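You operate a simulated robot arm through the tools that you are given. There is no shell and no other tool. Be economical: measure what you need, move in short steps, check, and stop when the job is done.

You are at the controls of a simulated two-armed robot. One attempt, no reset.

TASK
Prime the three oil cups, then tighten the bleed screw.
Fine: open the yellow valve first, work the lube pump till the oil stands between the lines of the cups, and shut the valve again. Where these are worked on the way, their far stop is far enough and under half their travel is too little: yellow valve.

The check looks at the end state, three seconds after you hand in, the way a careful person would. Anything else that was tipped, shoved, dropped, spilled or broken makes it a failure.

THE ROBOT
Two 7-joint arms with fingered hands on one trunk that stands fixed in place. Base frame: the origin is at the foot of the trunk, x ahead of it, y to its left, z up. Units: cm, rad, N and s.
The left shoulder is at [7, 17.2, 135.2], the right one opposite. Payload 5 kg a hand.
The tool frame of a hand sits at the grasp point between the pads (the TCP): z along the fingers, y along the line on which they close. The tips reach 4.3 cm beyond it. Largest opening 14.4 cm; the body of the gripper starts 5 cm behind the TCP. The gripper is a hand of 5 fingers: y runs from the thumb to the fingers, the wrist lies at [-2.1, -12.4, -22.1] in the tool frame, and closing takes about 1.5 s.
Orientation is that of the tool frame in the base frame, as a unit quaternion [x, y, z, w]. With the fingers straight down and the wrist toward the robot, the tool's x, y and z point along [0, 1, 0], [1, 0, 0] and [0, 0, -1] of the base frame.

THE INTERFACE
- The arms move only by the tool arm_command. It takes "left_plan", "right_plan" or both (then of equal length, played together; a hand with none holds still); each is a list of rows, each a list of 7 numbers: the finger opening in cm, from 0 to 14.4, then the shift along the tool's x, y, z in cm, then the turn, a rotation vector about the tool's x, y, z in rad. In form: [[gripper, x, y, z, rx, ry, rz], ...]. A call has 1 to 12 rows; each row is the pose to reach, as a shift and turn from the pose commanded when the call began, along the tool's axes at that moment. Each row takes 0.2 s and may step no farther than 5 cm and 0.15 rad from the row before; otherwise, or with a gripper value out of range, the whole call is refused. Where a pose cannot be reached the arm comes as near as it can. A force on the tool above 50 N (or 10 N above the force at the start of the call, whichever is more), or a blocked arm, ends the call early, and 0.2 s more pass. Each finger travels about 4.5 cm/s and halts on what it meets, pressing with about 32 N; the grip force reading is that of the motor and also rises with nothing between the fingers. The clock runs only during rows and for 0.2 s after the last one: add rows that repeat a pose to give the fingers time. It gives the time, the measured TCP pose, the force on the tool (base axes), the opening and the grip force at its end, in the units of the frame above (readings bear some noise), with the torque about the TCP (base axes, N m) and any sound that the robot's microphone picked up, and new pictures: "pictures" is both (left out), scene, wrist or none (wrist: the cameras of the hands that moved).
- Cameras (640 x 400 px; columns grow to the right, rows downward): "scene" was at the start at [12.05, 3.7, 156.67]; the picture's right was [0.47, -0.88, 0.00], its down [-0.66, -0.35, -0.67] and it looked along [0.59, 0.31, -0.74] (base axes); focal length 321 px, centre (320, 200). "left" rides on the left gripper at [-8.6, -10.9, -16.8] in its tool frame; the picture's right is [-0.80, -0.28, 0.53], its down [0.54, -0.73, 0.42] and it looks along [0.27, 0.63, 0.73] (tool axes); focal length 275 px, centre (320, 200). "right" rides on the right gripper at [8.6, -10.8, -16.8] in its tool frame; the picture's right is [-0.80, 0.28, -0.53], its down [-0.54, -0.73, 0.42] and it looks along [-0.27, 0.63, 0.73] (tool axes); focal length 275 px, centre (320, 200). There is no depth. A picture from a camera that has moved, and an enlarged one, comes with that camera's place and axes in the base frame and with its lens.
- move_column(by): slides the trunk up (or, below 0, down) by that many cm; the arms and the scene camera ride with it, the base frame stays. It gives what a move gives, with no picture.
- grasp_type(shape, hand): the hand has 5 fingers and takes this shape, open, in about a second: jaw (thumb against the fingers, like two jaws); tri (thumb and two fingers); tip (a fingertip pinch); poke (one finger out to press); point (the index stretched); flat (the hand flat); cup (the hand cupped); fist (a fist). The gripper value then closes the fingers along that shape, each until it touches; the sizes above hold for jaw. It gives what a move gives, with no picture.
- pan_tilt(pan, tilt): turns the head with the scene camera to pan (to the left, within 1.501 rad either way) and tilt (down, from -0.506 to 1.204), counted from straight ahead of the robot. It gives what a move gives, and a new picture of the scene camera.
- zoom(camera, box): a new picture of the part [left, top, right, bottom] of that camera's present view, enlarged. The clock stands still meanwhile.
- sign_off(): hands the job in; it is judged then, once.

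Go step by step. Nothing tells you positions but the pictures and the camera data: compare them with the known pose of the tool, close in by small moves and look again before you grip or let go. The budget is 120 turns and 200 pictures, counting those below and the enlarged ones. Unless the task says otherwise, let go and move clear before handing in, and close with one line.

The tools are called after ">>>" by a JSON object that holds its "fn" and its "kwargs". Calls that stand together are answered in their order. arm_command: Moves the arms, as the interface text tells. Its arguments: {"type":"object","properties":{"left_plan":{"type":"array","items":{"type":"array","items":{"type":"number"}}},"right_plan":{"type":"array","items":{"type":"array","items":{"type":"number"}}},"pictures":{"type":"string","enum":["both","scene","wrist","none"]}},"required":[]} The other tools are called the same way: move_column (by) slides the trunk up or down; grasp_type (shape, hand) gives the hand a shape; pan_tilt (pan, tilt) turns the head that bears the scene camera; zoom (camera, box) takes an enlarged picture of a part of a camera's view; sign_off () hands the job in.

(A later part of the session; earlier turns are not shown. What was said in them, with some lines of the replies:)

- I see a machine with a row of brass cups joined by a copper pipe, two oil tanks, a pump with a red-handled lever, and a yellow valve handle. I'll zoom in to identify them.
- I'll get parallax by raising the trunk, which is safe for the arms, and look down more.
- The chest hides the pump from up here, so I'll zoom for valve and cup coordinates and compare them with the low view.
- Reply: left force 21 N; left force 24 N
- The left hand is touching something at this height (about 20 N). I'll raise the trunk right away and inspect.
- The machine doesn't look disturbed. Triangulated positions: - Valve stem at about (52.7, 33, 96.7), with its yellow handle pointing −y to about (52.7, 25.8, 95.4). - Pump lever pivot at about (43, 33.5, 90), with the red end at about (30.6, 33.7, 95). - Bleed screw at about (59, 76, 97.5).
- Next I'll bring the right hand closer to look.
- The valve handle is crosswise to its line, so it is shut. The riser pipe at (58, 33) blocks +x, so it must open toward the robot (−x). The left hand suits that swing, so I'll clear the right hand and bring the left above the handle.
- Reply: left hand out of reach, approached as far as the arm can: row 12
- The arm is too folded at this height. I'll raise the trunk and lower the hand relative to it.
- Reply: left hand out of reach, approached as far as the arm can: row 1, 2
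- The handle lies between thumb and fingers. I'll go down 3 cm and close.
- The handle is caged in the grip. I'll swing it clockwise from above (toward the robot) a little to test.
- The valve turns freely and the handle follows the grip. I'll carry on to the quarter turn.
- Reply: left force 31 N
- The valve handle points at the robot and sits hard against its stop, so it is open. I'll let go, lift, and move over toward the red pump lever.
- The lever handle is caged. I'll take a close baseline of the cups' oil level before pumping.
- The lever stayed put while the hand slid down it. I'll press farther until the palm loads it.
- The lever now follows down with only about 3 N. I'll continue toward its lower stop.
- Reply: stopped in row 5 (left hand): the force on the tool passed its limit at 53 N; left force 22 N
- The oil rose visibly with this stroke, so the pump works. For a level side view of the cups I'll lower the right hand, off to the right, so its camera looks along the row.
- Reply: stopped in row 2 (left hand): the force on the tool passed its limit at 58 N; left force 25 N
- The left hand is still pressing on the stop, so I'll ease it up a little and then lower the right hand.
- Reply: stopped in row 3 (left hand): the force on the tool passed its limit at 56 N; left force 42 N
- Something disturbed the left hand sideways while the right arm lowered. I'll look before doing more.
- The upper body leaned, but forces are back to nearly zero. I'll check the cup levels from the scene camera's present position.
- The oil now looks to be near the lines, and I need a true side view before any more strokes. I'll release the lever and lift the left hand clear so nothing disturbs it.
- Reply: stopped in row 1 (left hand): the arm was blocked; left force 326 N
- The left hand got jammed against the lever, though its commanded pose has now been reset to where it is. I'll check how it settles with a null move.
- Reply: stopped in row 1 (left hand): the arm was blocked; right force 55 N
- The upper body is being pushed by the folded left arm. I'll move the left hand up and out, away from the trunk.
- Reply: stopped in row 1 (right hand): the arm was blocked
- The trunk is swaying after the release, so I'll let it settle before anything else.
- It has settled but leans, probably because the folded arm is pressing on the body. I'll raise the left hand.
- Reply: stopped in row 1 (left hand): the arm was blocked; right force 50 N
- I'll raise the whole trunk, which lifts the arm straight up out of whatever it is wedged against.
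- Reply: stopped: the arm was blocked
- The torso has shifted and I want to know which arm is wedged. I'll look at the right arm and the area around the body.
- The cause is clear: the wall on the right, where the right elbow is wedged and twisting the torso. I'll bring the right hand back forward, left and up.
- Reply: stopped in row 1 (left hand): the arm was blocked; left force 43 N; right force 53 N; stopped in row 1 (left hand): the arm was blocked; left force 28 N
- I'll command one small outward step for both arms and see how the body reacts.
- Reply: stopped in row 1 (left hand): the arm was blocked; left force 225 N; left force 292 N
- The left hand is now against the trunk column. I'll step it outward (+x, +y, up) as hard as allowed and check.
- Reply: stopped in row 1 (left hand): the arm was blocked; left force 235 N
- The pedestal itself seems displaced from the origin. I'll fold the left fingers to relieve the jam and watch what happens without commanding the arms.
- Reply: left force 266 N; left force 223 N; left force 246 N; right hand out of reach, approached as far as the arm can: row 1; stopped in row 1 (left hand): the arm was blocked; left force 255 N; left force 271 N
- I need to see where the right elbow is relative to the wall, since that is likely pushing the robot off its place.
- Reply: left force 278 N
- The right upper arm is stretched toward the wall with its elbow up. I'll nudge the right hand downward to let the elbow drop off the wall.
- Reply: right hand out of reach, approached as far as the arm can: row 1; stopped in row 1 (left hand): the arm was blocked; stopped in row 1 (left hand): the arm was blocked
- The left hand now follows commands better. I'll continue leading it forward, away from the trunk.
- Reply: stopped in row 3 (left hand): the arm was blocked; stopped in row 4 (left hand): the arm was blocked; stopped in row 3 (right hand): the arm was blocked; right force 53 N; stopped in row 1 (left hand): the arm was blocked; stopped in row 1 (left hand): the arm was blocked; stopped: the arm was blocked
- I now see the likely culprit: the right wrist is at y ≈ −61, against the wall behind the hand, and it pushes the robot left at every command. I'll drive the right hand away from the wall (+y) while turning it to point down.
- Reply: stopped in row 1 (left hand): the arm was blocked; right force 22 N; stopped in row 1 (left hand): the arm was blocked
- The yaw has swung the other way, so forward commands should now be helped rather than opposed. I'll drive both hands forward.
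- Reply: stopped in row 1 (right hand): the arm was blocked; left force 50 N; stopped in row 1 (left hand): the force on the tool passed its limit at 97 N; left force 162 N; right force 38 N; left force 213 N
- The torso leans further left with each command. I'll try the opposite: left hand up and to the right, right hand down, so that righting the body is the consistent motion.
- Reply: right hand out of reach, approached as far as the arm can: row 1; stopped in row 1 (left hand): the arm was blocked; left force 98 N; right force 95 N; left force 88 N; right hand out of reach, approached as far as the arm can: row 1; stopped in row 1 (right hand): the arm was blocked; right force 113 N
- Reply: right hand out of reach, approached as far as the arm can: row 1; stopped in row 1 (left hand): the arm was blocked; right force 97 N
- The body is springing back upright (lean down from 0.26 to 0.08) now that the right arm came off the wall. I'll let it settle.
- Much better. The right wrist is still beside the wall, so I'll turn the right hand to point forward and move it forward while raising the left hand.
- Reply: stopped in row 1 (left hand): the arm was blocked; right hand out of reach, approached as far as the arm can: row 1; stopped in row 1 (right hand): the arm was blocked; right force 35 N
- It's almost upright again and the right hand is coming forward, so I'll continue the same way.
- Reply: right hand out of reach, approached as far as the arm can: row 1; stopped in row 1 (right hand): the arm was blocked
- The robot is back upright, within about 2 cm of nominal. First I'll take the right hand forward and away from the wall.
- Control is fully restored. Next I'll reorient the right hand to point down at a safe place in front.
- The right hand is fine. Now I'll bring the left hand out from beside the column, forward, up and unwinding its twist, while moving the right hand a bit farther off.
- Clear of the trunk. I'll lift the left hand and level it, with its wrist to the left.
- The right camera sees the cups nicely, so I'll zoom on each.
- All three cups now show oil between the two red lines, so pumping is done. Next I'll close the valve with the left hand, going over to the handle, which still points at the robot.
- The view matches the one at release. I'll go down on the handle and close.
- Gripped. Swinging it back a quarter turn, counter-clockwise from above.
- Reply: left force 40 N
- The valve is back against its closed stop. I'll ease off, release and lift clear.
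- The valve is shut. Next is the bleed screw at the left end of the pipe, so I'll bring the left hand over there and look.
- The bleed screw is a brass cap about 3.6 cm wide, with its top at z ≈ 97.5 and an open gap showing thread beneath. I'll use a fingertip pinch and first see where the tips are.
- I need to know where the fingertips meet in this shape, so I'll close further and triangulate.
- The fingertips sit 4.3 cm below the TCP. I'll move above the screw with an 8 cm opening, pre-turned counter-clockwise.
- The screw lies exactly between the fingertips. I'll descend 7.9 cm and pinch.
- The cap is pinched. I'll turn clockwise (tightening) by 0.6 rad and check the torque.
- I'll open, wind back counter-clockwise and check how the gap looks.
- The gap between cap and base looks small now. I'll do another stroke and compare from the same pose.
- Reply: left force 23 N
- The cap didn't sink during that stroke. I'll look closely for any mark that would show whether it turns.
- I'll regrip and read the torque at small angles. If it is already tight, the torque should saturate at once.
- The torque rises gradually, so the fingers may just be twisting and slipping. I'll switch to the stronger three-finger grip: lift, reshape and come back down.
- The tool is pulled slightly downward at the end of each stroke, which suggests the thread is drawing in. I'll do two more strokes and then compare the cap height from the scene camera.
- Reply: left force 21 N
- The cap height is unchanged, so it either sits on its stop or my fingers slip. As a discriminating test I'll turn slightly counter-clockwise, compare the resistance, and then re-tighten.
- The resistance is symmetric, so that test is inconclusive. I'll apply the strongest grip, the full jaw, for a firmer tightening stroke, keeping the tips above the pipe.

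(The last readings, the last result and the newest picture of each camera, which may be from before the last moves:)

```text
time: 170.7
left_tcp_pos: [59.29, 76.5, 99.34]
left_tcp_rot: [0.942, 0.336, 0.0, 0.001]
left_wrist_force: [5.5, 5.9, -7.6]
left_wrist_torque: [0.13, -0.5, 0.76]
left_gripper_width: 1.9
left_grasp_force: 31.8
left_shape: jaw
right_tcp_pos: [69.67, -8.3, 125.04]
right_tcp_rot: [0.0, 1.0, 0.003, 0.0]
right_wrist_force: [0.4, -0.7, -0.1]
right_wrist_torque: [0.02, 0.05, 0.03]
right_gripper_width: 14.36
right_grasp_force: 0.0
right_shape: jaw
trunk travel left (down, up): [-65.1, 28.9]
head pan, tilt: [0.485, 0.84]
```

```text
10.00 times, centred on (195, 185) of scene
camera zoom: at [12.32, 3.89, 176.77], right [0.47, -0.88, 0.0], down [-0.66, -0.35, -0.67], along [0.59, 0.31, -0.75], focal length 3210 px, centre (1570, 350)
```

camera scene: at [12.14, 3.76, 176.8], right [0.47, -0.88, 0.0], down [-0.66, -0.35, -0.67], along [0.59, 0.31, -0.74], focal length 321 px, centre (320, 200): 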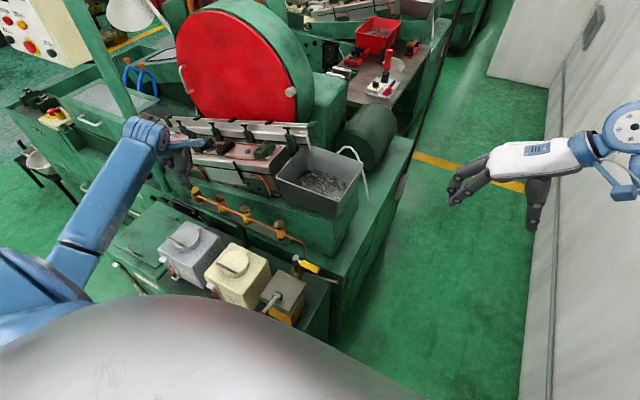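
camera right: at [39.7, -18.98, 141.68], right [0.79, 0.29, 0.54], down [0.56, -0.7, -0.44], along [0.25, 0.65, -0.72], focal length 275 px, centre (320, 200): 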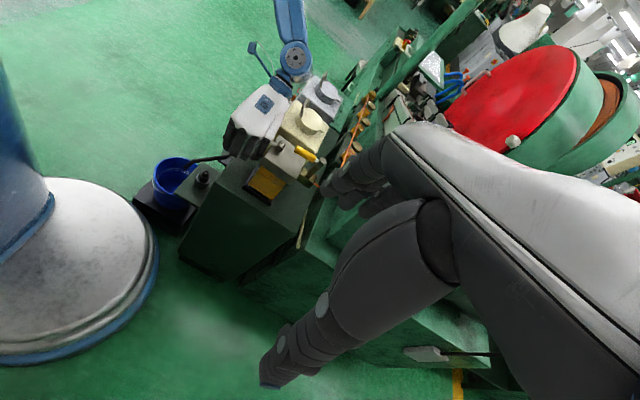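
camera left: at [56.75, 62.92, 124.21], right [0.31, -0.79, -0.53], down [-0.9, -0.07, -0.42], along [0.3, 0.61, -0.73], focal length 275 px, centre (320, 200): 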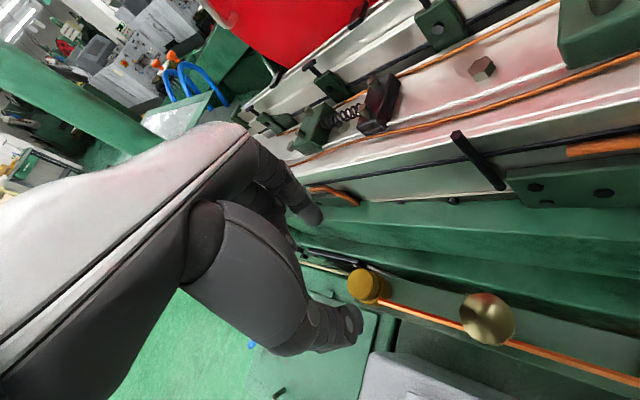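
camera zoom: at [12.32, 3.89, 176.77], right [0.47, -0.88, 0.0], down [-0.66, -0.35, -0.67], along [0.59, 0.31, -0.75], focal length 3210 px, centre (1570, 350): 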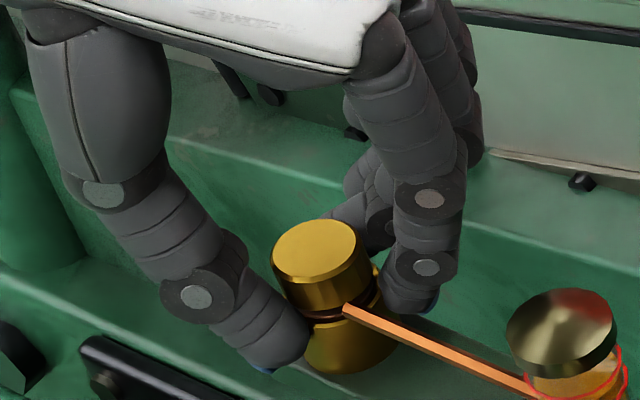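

Now I see it: the fingertips reach about 5–6 cm past the TCP, so I've been gripping the fixed base under the cap. I'll regrip about 2.2 cm higher, on the cap itself.

>>> {"fn": "arm_command", "kwargs": {"left_plan": [[4, 0, 0, 0, 0, 0, 0], [7, 0, 0, 0, 0, 0, 0], [8, 0, 0, -1.2, 0, 0, -0.14], [8, 0, 0, -2.2, 0, 0, -0.28], [8, 0, 0, -2.2, 0, 0, -0.42], [8, 0, 0, -2.2, 0, 0, -0.56], [8, 0, 0, -2.2, 0, 0, -0.7], [8, 0, 0, -2.2, 0, 0, -0.85], [8, 0, 0, -2.2, 0, 0, -1.0], [8, 0, 0, -2.2, 0, 0, -1.15], [8, 0, 0, -2.2, 0, 0, -1.3], [8, 0, 0, -2.2, 0, 0, -1.45]], "pictures": "none"}}

>>> {"fn": "arm_command", "kwargs": {"left_plan": [[6, 0, 0, 0, 0, 0, 0], [4, 0, 0, 0, 0, 0, 0], [2, 0, 0, 0, 0, 0, 0], [0, 0, 0, 0, 0, 0, 0], [0, 0, 0, 0, 0, 0, 0], [0, 0, 0, 0, 0, 0, 0], [0, 0, 0, 0, 0, 0, 0]], "pictures": "none"}}

>>> {"fn": "zoom", "kwargs": {"camera": "left", "box": [270, 220, 370, 310]}}

>>> {"fn": "arm_command", "kwargs": {"left_plan": [[0, 0, 0, 0, 0, 0, 0.1], [0, 0, 0, 0, 0, 0, 0.2], [0, 0, 0, 0, 0, 0, 0.3], [0, 0, 0, 0, 0, 0, 0.4]], "pictures": "none"}}

>>> {"fn": "arm_command", "kwargs": {"left_plan": [[0, 0, 0, 0, 0, 0, 0.12], [0, 0, 0, 0, 0, 0, 0.24], [0, 0, 0, 0, 0, 0, 0.36], [0, 0, 0, 0, 0, 0, 0.48], [0, 0, 0, 0, 0, 0, 0.6], [0, 0, 0, 0, 0, 0, 0.72], [0, 0, 0, 0, 0, 0, 0.84], [0, 0, 0, 0, 0, 0, 0.96]], "pictures": "none"}}

>>> {"fn": "zoom", "kwargs": {"camera": "left", "box": [270, 220, 370, 310]}}

```text
time: 173.3
left_tcp_pos: [59.11, 76.35, 101.61]
left_tcp_rot: [0.481, 0.877, 0.001, 0.0]
left_wrist_force: [0.3, -0.6, -0.4]
left_wrist_torque: [0.0, 0.03, 0.01]
left_gripper_width: 7.97
left_grasp_force: 0.1
left_shape: jaw
right_tcp_pos: [69.59, -8.46, 125.18]
right_tcp_rot: [0.0, 1.0, 0.002, 0.002]
right_wrist_force: [-0.1, 0.1, -0.5]
right_wrist_torque: [0.05, 0.03, 0.01]
right_gripper_width: 14.38
right_grasp_force: 0.0
right_shape: jaw
trunk travel left (down, up): [-65.1, 28.9]
head pan, tilt: [0.485, 0.84]
```

```text
time: 174.9
left_tcp_pos: [59.01, 76.34, 101.58]
left_tcp_rot: [0.481, 0.877, -0.001, 0.001]
left_wrist_force: [-5.8, -3.8, -1.4]
left_wrist_torque: [-0.1, 0.15, 0.01]
left_gripper_width: 1.94
left_grasp_force: 31.7
left_shape: jaw
right_tcp_pos: [69.59, -8.43, 125.14]
right_tcp_rot: [0.0, 1.0, 0.003, 0.002]
right_wrist_force: [0.1, 0.9, 0.4]
right_wrist_torque: [0.01, 0.02, 0.0]
right_gripper_width: 14.4
right_grasp_force: 0.1
right_shape: jaw
trunk travel left (down, up): [-65.1, 28.9]
head pan, tilt: [0.485, 0.84]
```

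```text
4.44 times, centred on (320, 265) of left
camera zoom: at [54.6, 63.32, 118.48], right [0.19, -0.82, -0.53], down [-0.9, 0.07, -0.42], along [0.39, 0.56, -0.73], focal length 1224 px, centre (320, -89)
```

zoom: 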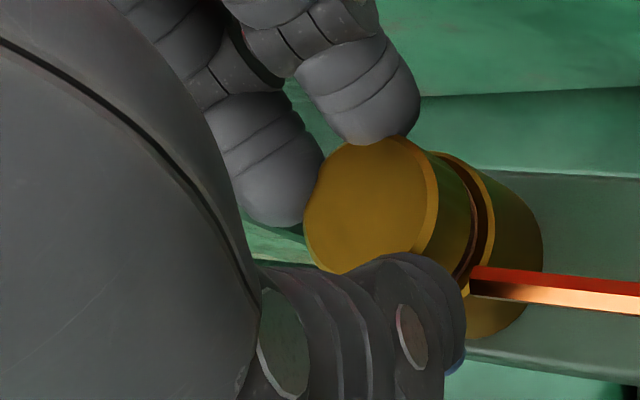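

```text
time: 175.9
left_tcp_pos: [59.16, 76.25, 101.64]
left_tcp_rot: [0.647, 0.762, 0.0, 0.0]
left_wrist_force: [-4.5, -9.7, -3.8]
left_wrist_torque: [-0.29, 0.13, 0.06]
left_gripper_width: 1.92
left_grasp_force: 31.6
left_shape: jaw
right_tcp_pos: [69.56, -8.54, 125.15]
right_tcp_rot: [0.0, 1.0, 0.003, 0.001]
right_wrist_force: [-0.8, 0.1, -0.8]
right_wrist_torque: [-0.02, 0.02, -0.03]
right_gripper_width: 14.37
right_grasp_force: 0.2
right_shape: jaw
trunk travel left (down, up): [-65.1, 28.9]
head pan, tilt: [0.485, 0.84]
```

```text
time: 177.7
left_tcp_pos: [59.03, 76.23, 101.7]
left_tcp_rot: [0.926, 0.378, 0.001, 0.0]
left_wrist_force: [-8.7, -16.0, -6.4]
left_wrist_torque: [-0.68, 0.04, 0.07]
left_gripper_width: 1.72
left_grasp_force: 32.2
left_shape: jaw
right_tcp_pos: [69.67, -8.45, 125.19]
right_tcp_rot: [0.0, 1.0, 0.003, 0.001]
right_wrist_force: [0.8, -0.5, -0.5]
right_wrist_torque: [-0.02, 0.01, 0.01]
right_gripper_width: 14.39
right_grasp_force: 0.1
right_shape: jaw
trunk travel left (down, up): [-65.1, 28.9]
head pan, tilt: [0.485, 0.84]
```

```text
4.44 times, centred on (320, 265) of left
camera zoom: at [45.43, 78.08, 118.54], right [-0.77, -0.35, -0.53], down [-0.12, 0.9, -0.42], along [0.63, -0.26, -0.73], focal length 1224 px, centre (320, -89)
```

zoom: 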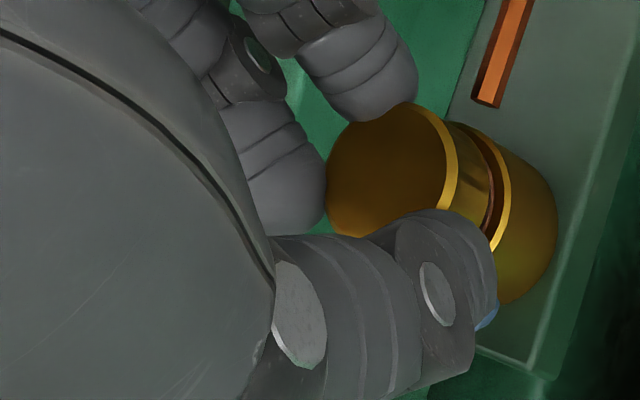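

On the cap it turns easily (torque only about 0.06), so this is real tightening now. I'll repeat strokes until the torque climbs.

>>> {"fn": "arm_command", "kwargs": {"left_plan": [[4, 0, 0, 0, 0, 0, 0], [7, 0, 0, 0, 0, 0, 0], [8, 0, 0, 0, 0, 0, -0.14], [8, 0, 0, 0, 0, 0, -0.28], [8, 0, 0, 0, 0, 0, -0.42], [8, 0, 0, 0, 0, 0, -0.56], [8, 0, 0, 0, 0, 0, -0.7], [8, 0, 0, 0, 0, 0, -0.85], [8, 0, 0, 0, 0, 0, -1.0], [8, 0, 0, 0, 0, 0, -1.15], [8, 0, 0, 0, 0, 0, -1.3], [8, 0, 0, 0, 0, 0, -1.44]], "pictures": "none"}}

>>> {"fn": "arm_command", "kwargs": {"left_plan": [[6, 0, 0, 0.1, 0, 0, 0], [4, 0, 0, 0.1, 0, 0, 0], [2, 0, 0, 0.1, 0, 0, 0], [0, 0, 0, 0.1, 0, 0, 0], [0, 0, 0, 0.1, 0, 0, 0], [0, 0, 0, 0.1, 0, 0, 0], [0, 0, 0, 0.1, 0, 0, 0]], "pictures": "none"}}

>>> {"fn": "arm_command", "kwargs": {"left_plan": [[0, 0, 0, 0, 0, 0, 0.12], [0, 0, 0, 0, 0, 0, 0.24], [0, 0, 0, 0, 0, 0, 0.36], [0, 0, 0, 0, 0, 0, 0.48], [0, 0, 0, 0, 0, 0, 0.6], [0, 0, 0, 0, 0, 0, 0.72], [0, 0, 0, 0, 0, 0, 0.84], [0, 0, 0, 0, 0, 0, 0.96], [0, 0, 0, 0, 0, 0, 1.08], [0, 0, 0, 0, 0, 0, 1.2], [0, 0, 0, 0, 0, 0, 1.32], [0, 0, 0, 0, 0, 0, 1.44]], "pictures": "none"}}

>>> {"fn": "arm_command", "kwargs": {"left_plan": [[4, 0, 0, 0, 0, 0, 0], [7, 0, 0, 0, 0, 0, 0], [8, 0, 0, 0, 0, 0, -0.14], [8, 0, 0, 0, 0, 0, -0.28], [8, 0, 0, 0, 0, 0, -0.42], [8, 0, 0, 0, 0, 0, -0.56], [8, 0, 0, 0, 0, 0, -0.7], [8, 0, 0, 0, 0, 0, -0.85], [8, 0, 0, 0, 0, 0, -1.0], [8, 0, 0, 0, 0, 0, -1.15], [8, 0, 0, 0, 0, 0, -1.3], [8, 0, 0, 0, 0, 0, -1.44]], "pictures": "none"}}

>>> {"fn": "zoom", "kwargs": {"camera": "scene", "box": [188, 180, 206, 202]}}

```text
time: 180.3
left_tcp_pos: [58.92, 76.39, 101.61]
left_tcp_rot: [0.445, 0.896, 0.001, 0.0]
left_wrist_force: [-0.5, -0.1, 1.1]
left_wrist_torque: [0.01, -0.01, 0.01]
left_gripper_width: 8.0
left_grasp_force: 0.1
left_shape: jaw
right_tcp_pos: [69.63, -8.52, 125.21]
right_tcp_rot: [0.0, 1.0, 0.003, 0.002]
right_wrist_force: [1.1, -0.3, -0.6]
right_wrist_torque: [0.04, 0.02, 0.0]
right_gripper_width: 14.38
right_grasp_force: 0.0
right_shape: jaw
trunk travel left (down, up): [-65.1, 28.9]
head pan, tilt: [0.485, 0.84]
```

```text
time: 181.9
left_tcp_pos: [58.92, 76.24, 101.55]
left_tcp_rot: [0.446, 0.895, 0.0, 0.0]
left_wrist_force: [-5.1, -4.9, -1.6]
left_wrist_torque: [-0.13, 0.12, 0.0]
left_gripper_width: 1.94
left_grasp_force: 32.1
left_shape: jaw
right_tcp_pos: [69.49, -8.48, 125.25]
right_tcp_rot: [0.0, 1.0, 0.003, 0.001]
right_wrist_force: [-0.1, -0.7, -0.1]
right_wrist_torque: [0.01, -0.01, 0.0]
right_gripper_width: 14.37
right_grasp_force: 0.1
right_shape: jaw
trunk travel left (down, up): [-65.1, 28.9]
head pan, tilt: [0.485, 0.84]
```

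```text
time: 184.5
left_tcp_pos: [59.05, 76.31, 101.63]
left_tcp_rot: [0.926, 0.378, 0.0, 0.0]
left_wrist_force: [-10.3, -16.4, -7.3]
left_wrist_torque: [-0.67, 0.08, 0.08]
left_gripper_width: 1.73
left_grasp_force: 31.5
left_shape: jaw
right_tcp_pos: [69.47, -8.51, 125.28]
right_tcp_rot: [0.0, 1.0, 0.003, 0.001]
right_wrist_force: [-0.7, 0.7, 0.4]
right_wrist_torque: [-0.01, -0.01, 0.01]
right_gripper_width: 14.39
right_grasp_force: 0.0
right_shape: jaw
trunk travel left (down, up): [-65.1, 28.9]
head pan, tilt: [0.485, 0.84]
```

```text
time: 187.1
left_tcp_pos: [59.05, 76.32, 101.59]
left_tcp_rot: [0.444, 0.896, 0.0, 0.001]
left_wrist_force: [0.0, 0.3, 0.0]
left_wrist_torque: [-0.01, -0.02, 0.01]
left_gripper_width: 7.98
left_grasp_force: 0.1
left_shape: jaw
right_tcp_pos: [69.55, -8.5, 125.25]
right_tcp_rot: [0.0, 1.0, 0.003, 0.001]
right_wrist_force: [-0.4, -0.3, -0.5]
right_wrist_torque: [-0.01, -0.02, 0.03]
right_gripper_width: 14.39
right_grasp_force: 0.1
right_shape: jaw
trunk travel left (down, up): [-65.1, 28.9]
head pan, tilt: [0.485, 0.84]
```

```text
16.00 times, centred on (197, 191) of scene
camera zoom: at [12.12, 3.62, 176.8], right [0.47, -0.88, 0.0], down [-0.66, -0.35, -0.67], along [0.59, 0.31, -0.74], focal length 5136 px, centre (2288, 344)
```

zoom: 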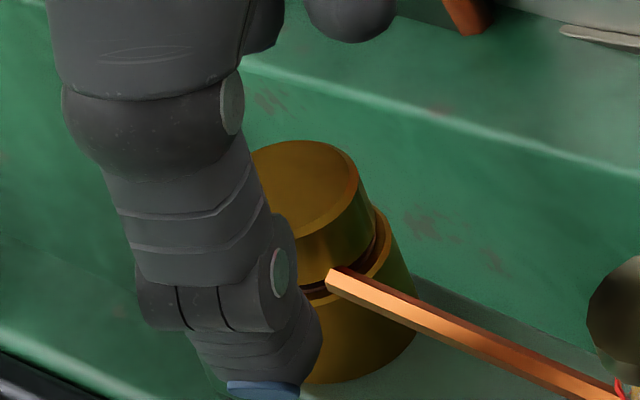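

The cap has visibly sunk and the gap is narrower. I'll continue with more strokes.

>>> {"fn": "arm_command", "kwargs": {"left_plan": [[6, 0, 0, 0.05, 0, 0, 0], [4, 0, 0, 0.05, 0, 0, 0], [2, 0, 0, 0.05, 0, 0, 0], [0, 0, 0, 0.05, 0, 0, 0], [0, 0, 0, 0.05, 0, 0, 0], [0, 0, 0, 0.05, 0, 0, 0], [0, 0, 0, 0.05, 0, 0, 0]], "pictures": "none"}}

>>> {"fn": "arm_command", "kwargs": {"left_plan": [[0, 0, 0, 0, 0, 0, 0.12], [0, 0, 0, 0, 0, 0, 0.24], [0, 0, 0, 0, 0, 0, 0.36], [0, 0, 0, 0, 0, 0, 0.48], [0, 0, 0, 0, 0, 0, 0.6], [0, 0, 0, 0, 0, 0, 0.72], [0, 0, 0, 0, 0, 0, 0.84], [0, 0, 0, 0, 0, 0, 0.96], [0, 0, 0, 0, 0, 0, 1.08], [0, 0, 0, 0, 0, 0, 1.2], [0, 0, 0, 0, 0, 0, 1.32], [0, 0, 0, 0, 0, 0, 1.44]], "pictures": "none"}}

>>> {"fn": "arm_command", "kwargs": {"left_plan": [[4, 0, 0, 0, 0, 0, 0], [7, 0, 0, 0, 0, 0, 0], [8, 0, 0, 0, 0, 0, -0.14], [8, 0, 0, 0, 0, 0, -0.28], [8, 0, 0, 0, 0, 0, -0.42], [8, 0, 0, 0, 0, 0, -0.56], [8, 0, 0, 0, 0, 0, -0.7], [8, 0, 0, 0, 0, 0, -0.85], [8, 0, 0, 0, 0, 0, -1.0], [8, 0, 0, 0, 0, 0, -1.15], [8, 0, 0, 0, 0, 0, -1.3], [8, 0, 0, 0, 0, 0, -1.44]], "pictures": "none"}}

>>> {"fn": "arm_command", "kwargs": {"left_plan": [[6, 0, 0, 0.05, 0, 0, 0], [4, 0, 0, 0.05, 0, 0, 0], [2, 0, 0, 0.05, 0, 0, 0], [0, 0, 0, 0.05, 0, 0, 0], [0, 0, 0, 0.05, 0, 0, 0], [0, 0, 0, 0.05, 0, 0, 0], [0, 0, 0, 0.05, 0, 0, 0]], "pictures": "none"}}

>>> {"fn": "arm_command", "kwargs": {"left_plan": [[0, 0, 0, 0, 0, 0, 0.12], [0, 0, 0, 0, 0, 0, 0.24], [0, 0, 0, 0, 0, 0, 0.36], [0, 0, 0, 0, 0, 0, 0.48], [0, 0, 0, 0, 0, 0, 0.6], [0, 0, 0, 0, 0, 0, 0.72], [0, 0, 0, 0, 0, 0, 0.84], [0, 0, 0, 0, 0, 0, 0.96], [0, 0, 0, 0, 0, 0, 1.08], [0, 0, 0, 0, 0, 0, 1.2], [0, 0, 0, 0, 0, 0, 1.32], [0, 0, 0, 0, 0, 0, 1.44]], "pictures": "none"}}

>>> {"fn": "arm_command", "kwargs": {"left_plan": [[4, 0, 0, 0, 0, 0, 0], [7, 0, 0, 0, 0, 0, 0], [8, 0, 0, 0, 0, 0, -0.14], [8, 0, 0, 0, 0, 0, -0.28], [8, 0, 0, 0, 0, 0, -0.42], [8, 0, 0, 0, 0, 0, -0.56], [8, 0, 0, 0, 0, 0, -0.7], [8, 0, 0, 0, 0, 0, -0.85], [8, 0, 0, 0, 0, 0, -1.0], [8, 0, 0, 0, 0, 0, -1.15], [8, 0, 0, 0, 0, 0, -1.3], [8, 0, 0, 0, 0, 0, -1.44]], "pictures": "none"}}

>>> {"fn": "zoom", "kwargs": {"camera": "scene", "box": [188, 180, 206, 202]}}

```text
time: 188.7
left_tcp_pos: [58.99, 76.37, 101.42]
left_tcp_rot: [0.447, 0.894, 0.0, 0.001]
left_wrist_force: [-5.8, -4.2, -1.6]
left_wrist_torque: [-0.13, 0.13, 0.0]
left_gripper_width: 1.99
left_grasp_force: 32.3
left_shape: jaw
right_tcp_pos: [69.56, -8.49, 125.3]
right_tcp_rot: [0.0, 1.0, 0.003, 0.001]
right_wrist_force: [-1.0, 0.4, -0.2]
right_wrist_torque: [-0.03, 0.01, -0.01]
right_gripper_width: 14.37
right_grasp_force: 0.0
right_shape: jaw
trunk travel left (down, up): [-65.1, 28.9]
head pan, tilt: [0.485, 0.84]
```

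```text
time: 191.3
left_tcp_pos: [59.08, 76.22, 101.47]
left_tcp_rot: [0.926, 0.378, 0.001, -0.001]
left_wrist_force: [-9.9, -16.1, -7.6]
left_wrist_torque: [-0.6, 0.09, 0.1]
left_gripper_width: 1.73
left_grasp_force: 32.2
left_shape: jaw
right_tcp_pos: [69.65, -8.56, 125.15]
right_tcp_rot: [0.0, 1.0, 0.003, 0.001]
right_wrist_force: [-0.7, 0.3, -0.5]
right_wrist_torque: [0.02, 0.04, -0.01]
right_gripper_width: 14.4
right_grasp_force: 0.0
right_shape: jaw
trunk travel left (down, up): [-65.1, 28.9]
head pan, tilt: [0.485, 0.84]
```

```text
time: 193.9
left_tcp_pos: [59.04, 76.29, 101.54]
left_tcp_rot: [0.445, 0.895, 0.001, 0.0]
left_wrist_force: [0.5, 0.2, -0.3]
left_wrist_torque: [0.01, -0.01, -0.02]
left_gripper_width: 7.95
left_grasp_force: 0.1
left_shape: jaw
right_tcp_pos: [69.61, -8.51, 125.12]
right_tcp_rot: [0.001, 1.0, 0.003, 0.001]
right_wrist_force: [0.4, -0.1, 0.4]
right_wrist_torque: [0.01, 0.0, 0.03]
right_gripper_width: 14.38
right_grasp_force: 0.0
right_shape: jaw
trunk travel left (down, up): [-65.1, 28.9]
head pan, tilt: [0.485, 0.84]
```

```text
time: 195.5
left_tcp_pos: [58.96, 76.41, 101.46]
left_tcp_rot: [0.445, 0.895, 0.0, -0.001]
left_wrist_force: [-5.0, -4.6, -1.0]
left_wrist_torque: [-0.13, 0.09, -0.02]
left_gripper_width: 1.95
left_grasp_force: 32.5
left_shape: jaw
right_tcp_pos: [69.47, -8.5, 125.11]
right_tcp_rot: [0.0, 1.0, 0.002, 0.0]
right_wrist_force: [-0.2, 0.8, 0.9]
right_wrist_torque: [0.0, 0.02, 0.0]
right_gripper_width: 14.39
right_grasp_force: 0.1
right_shape: jaw
trunk travel left (down, up): [-65.1, 28.9]
head pan, tilt: [0.485, 0.84]
```

```text
time: 198.1
left_tcp_pos: [59.05, 76.25, 101.56]
left_tcp_rot: [0.926, 0.378, 0.0, -0.001]
left_wrist_force: [-8.5, -14.0, -5.5]
left_wrist_torque: [-0.6, 0.1, 0.09]
left_gripper_width: 1.75
left_grasp_force: 31.8
left_shape: jaw
right_tcp_pos: [69.6, -8.49, 125.19]
right_tcp_rot: [0.0, 1.0, 0.003, 0.001]
right_wrist_force: [0.3, 0.3, 0.5]
right_wrist_torque: [-0.01, -0.01, -0.01]
right_gripper_width: 14.4
right_grasp_force: 0.1
right_shape: jaw
trunk travel left (down, up): [-65.1, 28.9]
head pan, tilt: [0.485, 0.84]
```

```text
time: 200.7
left_tcp_pos: [59.06, 76.25, 101.5]
left_tcp_rot: [0.445, 0.896, 0.001, 0.0]
left_wrist_force: [0.1, 0.3, 0.7]
left_wrist_torque: [0.0, -0.01, 0.02]
left_gripper_width: 7.95
left_grasp_force: 0.0
left_shape: jaw
right_tcp_pos: [69.62, -8.41, 125.03]
right_tcp_rot: [0.0, 1.0, 0.004, 0.002]
right_wrist_force: [0.6, 0.1, -0.4]
right_wrist_torque: [-0.01, 0.02, -0.01]
right_gripper_width: 14.36
right_grasp_force: 0.2
right_shape: jaw
trunk travel left (down, up): [-65.1, 28.9]
head pan, tilt: [0.485, 0.84]
```

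```text
16.00 times, centred on (197, 191) of scene
camera zoom: at [12.12, 3.62, 176.8], right [0.47, -0.88, 0.0], down [-0.66, -0.35, -0.67], along [0.59, 0.31, -0.74], focal length 5136 px, centre (2288, 344)
```

zoom: 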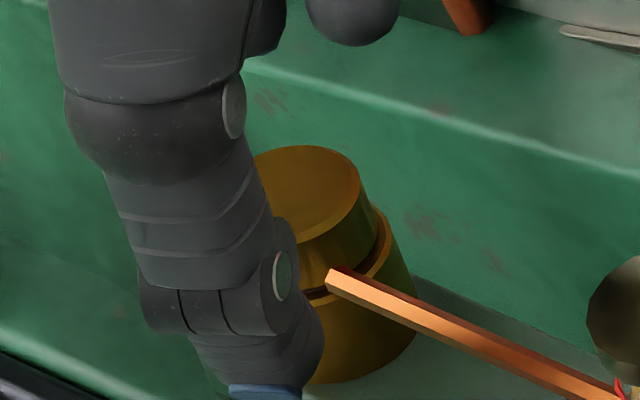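

It sinks steadily, about 2 px per stroke, and the gap is nearly closed. I'll do more strokes.

>>> {"fn": "arm_command", "kwargs": {"left_plan": [[6, 0, 0, 0.1, 0, 0, 0], [4, 0, 0, 0.1, 0, 0, 0], [2, 0, 0, 0.1, 0, 0, 0], [0, 0, 0, 0.1, 0, 0, 0], [0, 0, 0, 0.1, 0, 0, 0], [0, 0, 0, 0.1, 0, 0, 0], [0, 0, 0, 0.1, 0, 0, 0]], "pictures": "none"}}

>>> {"fn": "arm_command", "kwargs": {"left_plan": [[0, 0, 0, 0, 0, 0, 0.12], [0, 0, 0, 0, 0, 0, 0.24], [0, 0, 0, 0, 0, 0, 0.36], [0, 0, 0, 0, 0, 0, 0.48], [0, 0, 0, 0, 0, 0, 0.6], [0, 0, 0, 0, 0, 0, 0.72], [0, 0, 0, 0, 0, 0, 0.84], [0, 0, 0, 0, 0, 0, 0.96], [0, 0, 0, 0, 0, 0, 1.08], [0, 0, 0, 0, 0, 0, 1.2], [0, 0, 0, 0, 0, 0, 1.32], [0, 0, 0, 0, 0, 0, 1.44]], "pictures": "none"}}

>>> {"fn": "arm_command", "kwargs": {"left_plan": [[4, 0, 0, 0, 0, 0, 0], [7, 0, 0, 0, 0, 0, 0], [8, 0, 0, 0, 0, 0, -0.14], [8, 0, 0, 0, 0, 0, -0.28], [8, 0, 0, 0, 0, 0, -0.42], [8, 0, 0, 0, 0, 0, -0.56], [8, 0, 0, 0, 0, 0, -0.7], [8, 0, 0, 0, 0, 0, -0.85], [8, 0, 0, 0, 0, 0, -1.0], [8, 0, 0, 0, 0, 0, -1.15], [8, 0, 0, 0, 0, 0, -1.3], [8, 0, 0, 0, 0, 0, -1.44]], "pictures": "none"}}

>>> {"fn": "arm_command", "kwargs": {"left_plan": [[6, 0, 0, 0.1, 0, 0, 0], [4, 0, 0, 0.1, 0, 0, 0], [2, 0, 0, 0.1, 0, 0, 0], [0, 0, 0, 0.1, 0, 0, 0], [0, 0, 0, 0.1, 0, 0, 0], [0, 0, 0, 0.1, 0, 0, 0], [0, 0, 0, 0.1, 0, 0, 0]], "pictures": "none"}}

>>> {"fn": "arm_command", "kwargs": {"left_plan": [[0, 0, 0, 0, 0, 0, 0.12], [0, 0, 0, 0, 0, 0, 0.24], [0, 0, 0, 0, 0, 0, 0.36], [0, 0, 0, 0, 0, 0, 0.48], [0, 0, 0, 0, 0, 0, 0.6], [0, 0, 0, 0, 0, 0, 0.72], [0, 0, 0, 0, 0, 0, 0.84], [0, 0, 0, 0, 0, 0, 0.96], [0, 0, 0, 0, 0, 0, 1.08], [0, 0, 0, 0, 0, 0, 1.2], [0, 0, 0, 0, 0, 0, 1.32], [0, 0, 0, 0, 0, 0, 1.44]], "pictures": "none"}}

>>> {"fn": "arm_command", "kwargs": {"left_plan": [[4, 0, 0, 0, 0, 0, 0], [7, 0, 0, 0, 0, 0, 0], [8, 0, 0, 0, 0, 0, -0.14], [8, 0, 0, 0, 0, 0, -0.28], [8, 0, 0, 0, 0, 0, -0.42], [8, 0, 0, 0, 0, 0, -0.56], [8, 0, 0, 0, 0, 0, -0.7], [8, 0, 0, 0, 0, 0, -0.85], [8, 0, 0, 0, 0, 0, -1.0], [8, 0, 0, 0, 0, 0, -1.15], [8, 0, 0, 0, 0, 0, -1.3], [8, 0, 0, 0, 0, 0, -1.44]], "pictures": "none"}}

>>> {"fn": "zoom", "kwargs": {"camera": "scene", "box": [188, 180, 206, 202]}}

```text
time: 202.3
left_tcp_pos: [58.91, 76.21, 101.33]
left_tcp_rot: [0.447, 0.895, 0.0, 0.0]
left_wrist_force: [-4.9, -4.1, -1.5]
left_wrist_torque: [-0.1, 0.1, 0.02]
left_gripper_width: 1.97
left_grasp_force: 32.2
left_shape: jaw
right_tcp_pos: [69.54, -8.45, 125.22]
right_tcp_rot: [0.0, 1.0, 0.003, 0.001]
right_wrist_force: [0.1, -0.3, -1.0]
right_wrist_torque: [0.03, -0.02, 0.01]
right_gripper_width: 14.38
right_grasp_force: 0.0
right_shape: jaw
trunk travel left (down, up): [-65.1, 28.9]
head pan, tilt: [0.485, 0.84]
```

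```text
time: 204.9
left_tcp_pos: [59.15, 76.34, 101.43]
left_tcp_rot: [0.926, 0.377, 0.001, -0.001]
left_wrist_force: [-3.4, -10.0, -4.5]
left_wrist_torque: [-0.43, -0.17, 0.26]
left_gripper_width: 1.72
left_grasp_force: 32.0
left_shape: jaw
right_tcp_pos: [69.58, -8.55, 125.1]
right_tcp_rot: [0.001, 1.0, 0.004, 0.001]
right_wrist_force: [-0.1, -1.1, 0.8]
right_wrist_torque: [-0.01, 0.01, 0.01]
right_gripper_width: 14.38
right_grasp_force: 0.0
right_shape: jaw
trunk travel left (down, up): [-65.1, 28.9]
head pan, tilt: [0.485, 0.84]
```

```text
time: 207.5
left_tcp_pos: [59.11, 76.28, 101.32]
left_tcp_rot: [0.445, 0.895, 0.0, 0.001]
left_wrist_force: [-1.0, 0.5, -0.2]
left_wrist_torque: [-0.01, 0.05, 0.0]
left_gripper_width: 7.94
left_grasp_force: 0.0
left_shape: jaw
right_tcp_pos: [69.57, -8.36, 125.07]
right_tcp_rot: [0.0, 1.0, 0.003, 0.0]
right_wrist_force: [0.0, 0.7, -0.5]
right_wrist_torque: [0.01, -0.02, 0.01]
right_gripper_width: 14.39
right_grasp_force: 0.1
right_shape: jaw
trunk travel left (down, up): [-65.1, 28.9]
head pan, tilt: [0.485, 0.84]
```

```text
time: 209.1
left_tcp_pos: [59.11, 76.32, 101.19]
left_tcp_rot: [0.446, 0.895, 0.0, -0.001]
left_wrist_force: [-5.6, -5.3, -2.0]
left_wrist_torque: [-0.08, 0.13, -0.08]
left_gripper_width: 1.97
left_grasp_force: 31.8
left_shape: jaw
right_tcp_pos: [69.55, -8.48, 125.32]
right_tcp_rot: [-0.001, 1.0, 0.003, 0.002]
right_wrist_force: [0.0, -0.9, 0.1]
right_wrist_torque: [0.02, 0.02, 0.0]
right_gripper_width: 14.4
right_grasp_force: 0.1
right_shape: jaw
trunk travel left (down, up): [-65.1, 28.9]
head pan, tilt: [0.485, 0.84]
```

```text
time: 211.7
left_tcp_pos: [59.22, 76.33, 101.19]
left_tcp_rot: [0.926, 0.378, 0.0, 0.0]
left_wrist_force: [1.1, -6.7, -6.0]
left_wrist_torque: [-0.22, -0.37, 0.49]
left_gripper_width: 1.7
left_grasp_force: 32.0
left_shape: jaw
right_tcp_pos: [69.58, -8.51, 125.15]
right_tcp_rot: [0.0, 1.0, 0.002, 0.001]
right_wrist_force: [-0.7, -1.0, 0.7]
right_wrist_torque: [-0.04, 0.02, -0.01]
right_gripper_width: 14.41
right_grasp_force: 0.0
right_shape: jaw
trunk travel left (down, up): [-65.1, 28.9]
head pan, tilt: [0.485, 0.84]
```

```text
time: 214.3
left_tcp_pos: [59.12, 76.36, 101.25]
left_tcp_rot: [0.445, 0.896, 0.0, 0.0]
left_wrist_force: [0.6, 0.2, -0.4]
left_wrist_torque: [0.0, 0.02, -0.01]
left_gripper_width: 7.95
left_grasp_force: 0.0
left_shape: jaw
right_tcp_pos: [69.55, -8.42, 125.12]
right_tcp_rot: [0.0, 1.0, 0.004, 0.001]
right_wrist_force: [0.5, -0.2, 0.2]
right_wrist_torque: [0.01, 0.04, 0.03]
right_gripper_width: 14.39
right_grasp_force: 0.0
right_shape: jaw
trunk travel left (down, up): [-65.1, 28.9]
head pan, tilt: [0.485, 0.84]
```

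```text
16.00 times, centred on (197, 191) of scene
camera zoom: at [12.12, 3.62, 176.8], right [0.47, -0.88, 0.0], down [-0.66, -0.35, -0.67], along [0.59, 0.31, -0.74], focal length 5136 px, centre (2288, 344)
```

zoom: 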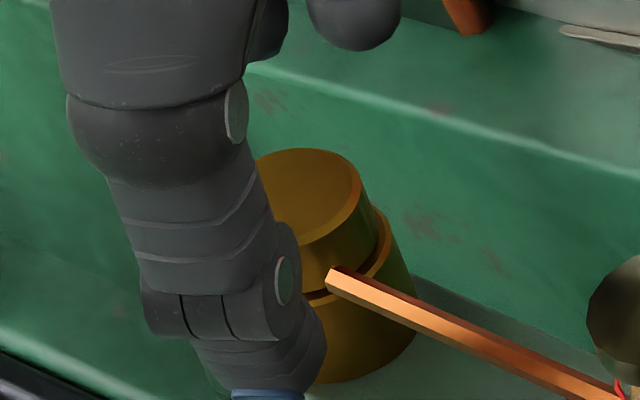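

Torque is now rising (0.26, then 0.49) and the gap is almost gone. I'll do another stroke, gripping slightly higher so the base isn't touched.

>>> {"fn": "arm_command", "kwargs": {"left_plan": [[6, 0, 0, -0.25, 0, 0, 0], [4, 0, 0, -0.25, 0, 0, 0], [2, 0, 0, -0.25, 0, 0, 0], [0, 0, 0, -0.25, 0, 0, 0], [0, 0, 0, -0.25, 0, 0, 0], [0, 0, 0, -0.25, 0, 0, 0], [0, 0, 0, -0.25, 0, 0, 0]], "pictures": "none"}}

>>> {"fn": "arm_command", "kwargs": {"left_plan": [[0, 0, 0, 0, 0, 0, 0.12], [0, 0, 0, 0, 0, 0, 0.24], [0, 0, 0, 0, 0, 0, 0.36], [0, 0, 0, 0, 0, 0, 0.48], [0, 0, 0, 0, 0, 0, 0.6]], "pictures": "none"}}

>>> {"fn": "arm_command", "kwargs": {"left_plan": [[0, 0, 0, 0, 0, 0, 0.12], [0, 0, 0, 0, 0, 0, 0.24], [0, 0, 0, 0, 0, 0, 0.36], [0, 0, 0, 0, 0, 0, 0.48], [0, 0, 0, 0, 0, 0, 0.6], [0, 0, 0, 0, 0, 0, 0.72], [0, 0, 0, 0, 0, 0, 0.84]], "pictures": "none"}}

>>> {"fn": "arm_command", "kwargs": {"left_plan": [[4, 0, 0, 0, 0, 0, 0], [7, 0, 0, 0, 0, 0, 0], [8, 0, 0, 0, 0, 0, -0.14], [8, 0, 0, 0, 0, 0, -0.28], [8, 0, 0, 0, 0, 0, -0.42], [8, 0, 0, 0, 0, 0, -0.56], [8, 0, 0, 0, 0, 0, -0.7], [8, 0, 0, 0, 0, 0, -0.85], [8, 0, 0, 0, 0, 0, -1.0], [8, 0, 0, 0, 0, 0, -1.15], [8, 0, 0, 0, 0, 0, -1.3], [8, 0, 0, 0, 0, 0, -1.44]], "pictures": "none"}}

>>> {"fn": "zoom", "kwargs": {"camera": "scene", "box": [188, 180, 206, 202]}}

```text
time: 215.9
left_tcp_pos: [59.06, 76.18, 101.55]
left_tcp_rot: [0.446, 0.895, 0.0, 0.0]
left_wrist_force: [-4.9, -4.3, 0.3]
left_wrist_torque: [-0.19, 0.18, -0.02]
left_gripper_width: 1.92
left_grasp_force: 31.9
left_shape: jaw
right_tcp_pos: [69.63, -8.5, 125.26]
right_tcp_rot: [0.0, 1.0, 0.003, 0.002]
right_wrist_force: [0.0, 0.4, 0.7]
right_wrist_torque: [-0.02, -0.02, 0.03]
right_gripper_width: 14.39
right_grasp_force: 0.1
right_shape: jaw
trunk travel left (down, up): [-65.1, 28.9]
head pan, tilt: [0.485, 0.84]
```

```text
time: 217.1
left_tcp_pos: [58.99, 76.55, 101.7]
left_tcp_rot: [0.691, 0.723, 0.001, 0.0]
left_wrist_force: [-4.5, 4.5, 4.4]
left_wrist_torque: [0.16, 0.08, 0.37]
left_gripper_width: 1.78
left_grasp_force: 32.4
left_shape: jaw
right_tcp_pos: [69.51, -8.29, 125.29]
right_tcp_rot: [-0.001, 1.0, 0.002, 0.002]
right_wrist_force: [0.0, -0.3, -0.1]
right_wrist_torque: [0.0, -0.01, -0.02]
right_gripper_width: 14.4
right_grasp_force: 0.0
right_shape: jaw
trunk travel left (down, up): [-65.1, 28.9]
head pan, tilt: [0.485, 0.84]
```

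```text
time: 218.7
left_tcp_pos: [59.13, 76.17, 101.75]
left_tcp_rot: [0.926, 0.378, 0.002, 0.001]
left_wrist_force: [1.0, -4.5, 15.2]
left_wrist_torque: [-0.3, 0.13, 0.37]
left_gripper_width: 1.67
left_grasp_force: 31.9
left_shape: jaw
right_tcp_pos: [69.54, -8.52, 125.32]
right_tcp_rot: [0.0, 1.0, 0.004, 0.001]
right_wrist_force: [-0.5, 0.0, 0.1]
right_wrist_torque: [0.0, -0.02, 0.01]
right_gripper_width: 14.39
right_grasp_force: 0.0
right_shape: jaw
trunk travel left (down, up): [-65.1, 28.9]
head pan, tilt: [0.485, 0.84]
```

```text
time: 221.3
left_tcp_pos: [59.08, 76.46, 101.56]
left_tcp_rot: [0.444, 0.896, 0.0, 0.001]
left_wrist_force: [-0.4, 0.0, -0.1]
left_wrist_torque: [0.04, -0.03, 0.02]
left_gripper_width: 7.95
left_grasp_force: 0.0
left_shape: jaw
right_tcp_pos: [69.69, -8.54, 125.18]
right_tcp_rot: [0.0, 1.0, 0.002, 0.0]
right_wrist_force: [0.2, 0.1, -1.1]
right_wrist_torque: [-0.01, 0.0, -0.01]
right_gripper_width: 14.39
right_grasp_force: 0.2
right_shape: jaw
trunk travel left (down, up): [-65.1, 28.9]
head pan, tilt: [0.485, 0.84]
```

```text
16.00 times, centred on (197, 191) of scene
camera zoom: at [12.13, 3.64, 176.79], right [0.47, -0.88, 0.0], down [-0.66, -0.35, -0.67], along [0.59, 0.31, -0.74], focal length 5136 px, centre (2288, 344)
```

zoom: 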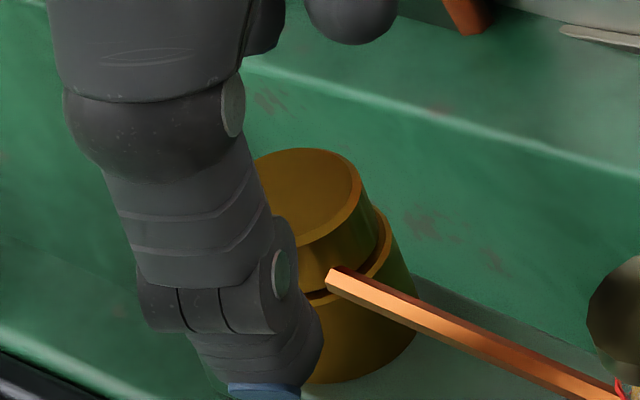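

The cap no longer sinks and now resists, so it is seated. One last snug turn at the lower grip, then release and lift away.

>>> {"fn": "arm_command", "kwargs": {"left_plan": [[6, 0, 0, 0.35, 0, 0, 0], [4, 0, 0, 0.35, 0, 0, 0], [2, 0, 0, 0.35, 0, 0, 0], [0, 0, 0, 0.35, 0, 0, 0], [0, 0, 0, 0.35, 0, 0, 0], [0, 0, 0, 0.35, 0, 0, 0], [0, 0, 0, 0.35, 0, 0, 0]], "pictures": "none"}}

>>> {"fn": "arm_command", "kwargs": {"left_plan": [[0, 0, 0, 0, 0, 0, 0.12], [0, 0, 0, 0, 0, 0, 0.24], [0, 0, 0, 0, 0, 0, 0.36], [0, 0, 0, 0, 0, 0, 0.48], [0, 0, 0, 0, 0, 0, 0.6], [0, 0, 0, 0, 0, 0, 0.72], [0, 0, 0, 0, 0, 0, 0.84], [0, 0, 0, 0, 0, 0, 0.96]], "pictures": "none"}}

>>> {"fn": "arm_command", "kwargs": {"left_plan": [[4, 0, 0, 0, 0, 0, 0], [7, 0, 0, 0, 0, 0, 0], [8, 0, 0, 0, 0, 0, 0], [8, 0, 0, -3, 0, 0, 0], [8, 0, 0, -7, 0, 0, 0], [8, 0, 0, -11, 0, 0, 0], [8, 0, 0, -15, 0, 0, 0], [8, 0, 0, -19, 0, 0, 0]], "pictures": "scene"}}

>>> {"fn": "zoom", "kwargs": {"camera": "scene", "box": [170, 165, 330, 285]}}

>>> {"fn": "zoom", "kwargs": {"camera": "right", "box": [276, 46, 322, 108]}}

```text
time: 222.9
left_tcp_pos: [59.06, 76.26, 101.13]
left_tcp_rot: [0.446, 0.895, 0.0, 0.0]
left_wrist_force: [-6.2, -5.4, -1.6]
left_wrist_torque: [-0.13, 0.14, -0.04]
left_gripper_width: 1.99
left_grasp_force: 31.7
left_shape: jaw
right_tcp_pos: [69.55, -8.41, 125.28]
right_tcp_rot: [0.0, 1.0, 0.004, 0.0]
right_wrist_force: [0.3, 0.0, 0.0]
right_wrist_torque: [0.0, 0.0, 0.0]
right_gripper_width: 14.37
right_grasp_force: 0.1
right_shape: jaw
trunk travel left (down, up): [-65.1, 28.9]
head pan, tilt: [0.485, 0.84]
```

```text
time: 224.7
left_tcp_pos: [59.06, 76.37, 101.16]
left_tcp_rot: [0.81, 0.587, 0.0, -0.001]
left_wrist_force: [-1.2, 1.9, -5.0]
left_wrist_torque: [0.14, -0.12, 0.45]
left_gripper_width: 1.7
left_grasp_force: 31.6
left_shape: jaw
right_tcp_pos: [69.73, -8.26, 125.2]
right_tcp_rot: [0.0, 1.0, 0.003, 0.002]
right_wrist_force: [0.0, 0.1, -0.2]
right_wrist_torque: [0.01, 0.0, 0.01]
right_gripper_width: 14.39
right_grasp_force: 0.1
right_shape: jaw
trunk travel left (down, up): [-65.1, 28.9]
head pan, tilt: [0.485, 0.84]
```

```text
time: 226.5
left_tcp_pos: [58.97, 76.28, 120.11]
left_tcp_rot: [0.809, 0.588, 0.0, 0.0]
left_wrist_force: [-0.9, -0.2, 0.6]
left_wrist_torque: [0.01, 0.0, -0.01]
left_gripper_width: 7.96
left_grasp_force: 0.2
left_shape: jaw
right_tcp_pos: [69.49, -8.43, 125.21]
right_tcp_rot: [0.0, 1.0, 0.004, 0.001]
right_wrist_force: [0.0, -0.4, 0.3]
right_wrist_torque: [0.01, 0.0, 0.01]
right_gripper_width: 14.38
right_grasp_force: 0.0
right_shape: jaw
trunk travel left (down, up): [-65.1, 28.9]
head pan, tilt: [0.485, 0.84]
camera scene: at [11.99, 3.57, 176.8], right [0.47, -0.88, 0.0], down [-0.66, -0.35, -0.67], along [0.59, 0.31, -0.74], focal length 321 px, centre (320, 200)
```

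scene: 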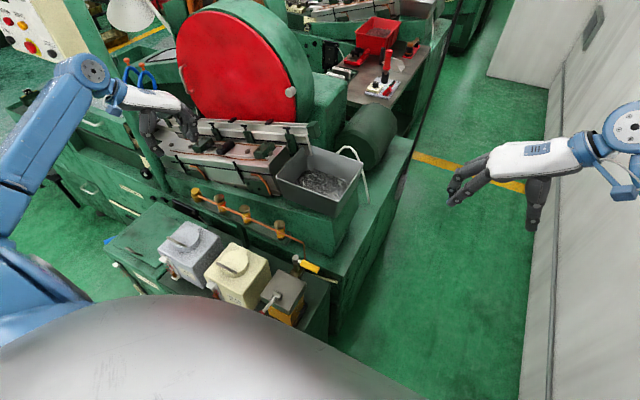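

```text
3.33 times, centred on (250, 225) of scene
camera zoom: at [11.99, 3.57, 176.8], right [0.47, -0.88, 0.0], down [-0.66, -0.35, -0.67], along [0.59, 0.31, -0.74], focal length 1070 px, centre (553, 117)
```

zoom: 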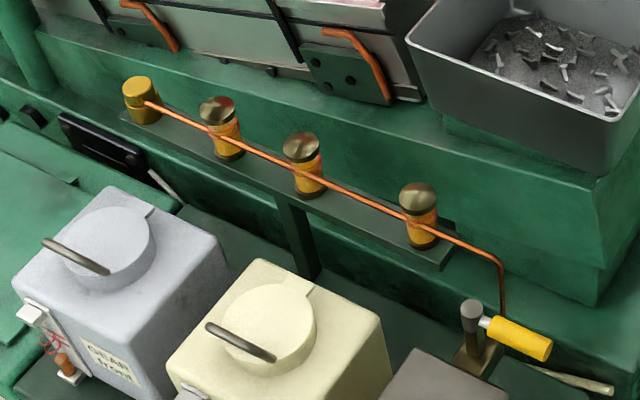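

```text
6.45 times, centred on (299, 77) of right
camera zoom: at [60.76, -19.33, 141.86], right [0.79, 0.28, 0.54], down [0.54, -0.72, -0.43], along [0.27, 0.63, -0.73], focal length 1776 px, centre (456, 994)
```

zoom: 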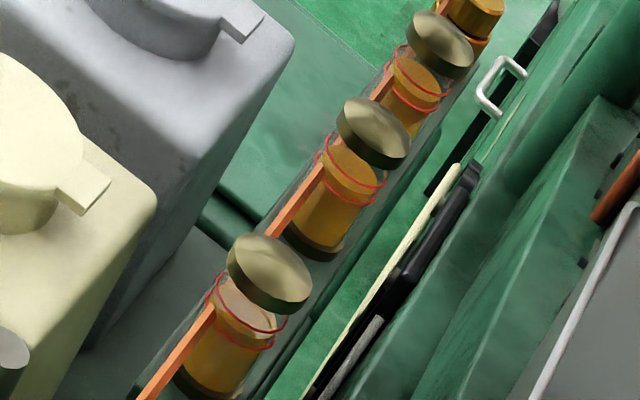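

Everything is in its end state: oil between the lines in all three cups, the valve crosswise against its closed stop, the bleed cap seated with its gap closed, and both hands clear. I'm handing in.

>>> {"fn": "sign_off", "kwargs": {}}

```text
The job is handed in.
```

The three cups are primed between their lines, the yellow valve is shut again and the bleed screw is tightened. Along the way the left hand pressed on the machine or a cup lid at about 20 N, and later both arms jammed and twisted the robot off its place. I saw nothing moved or damaged by either.
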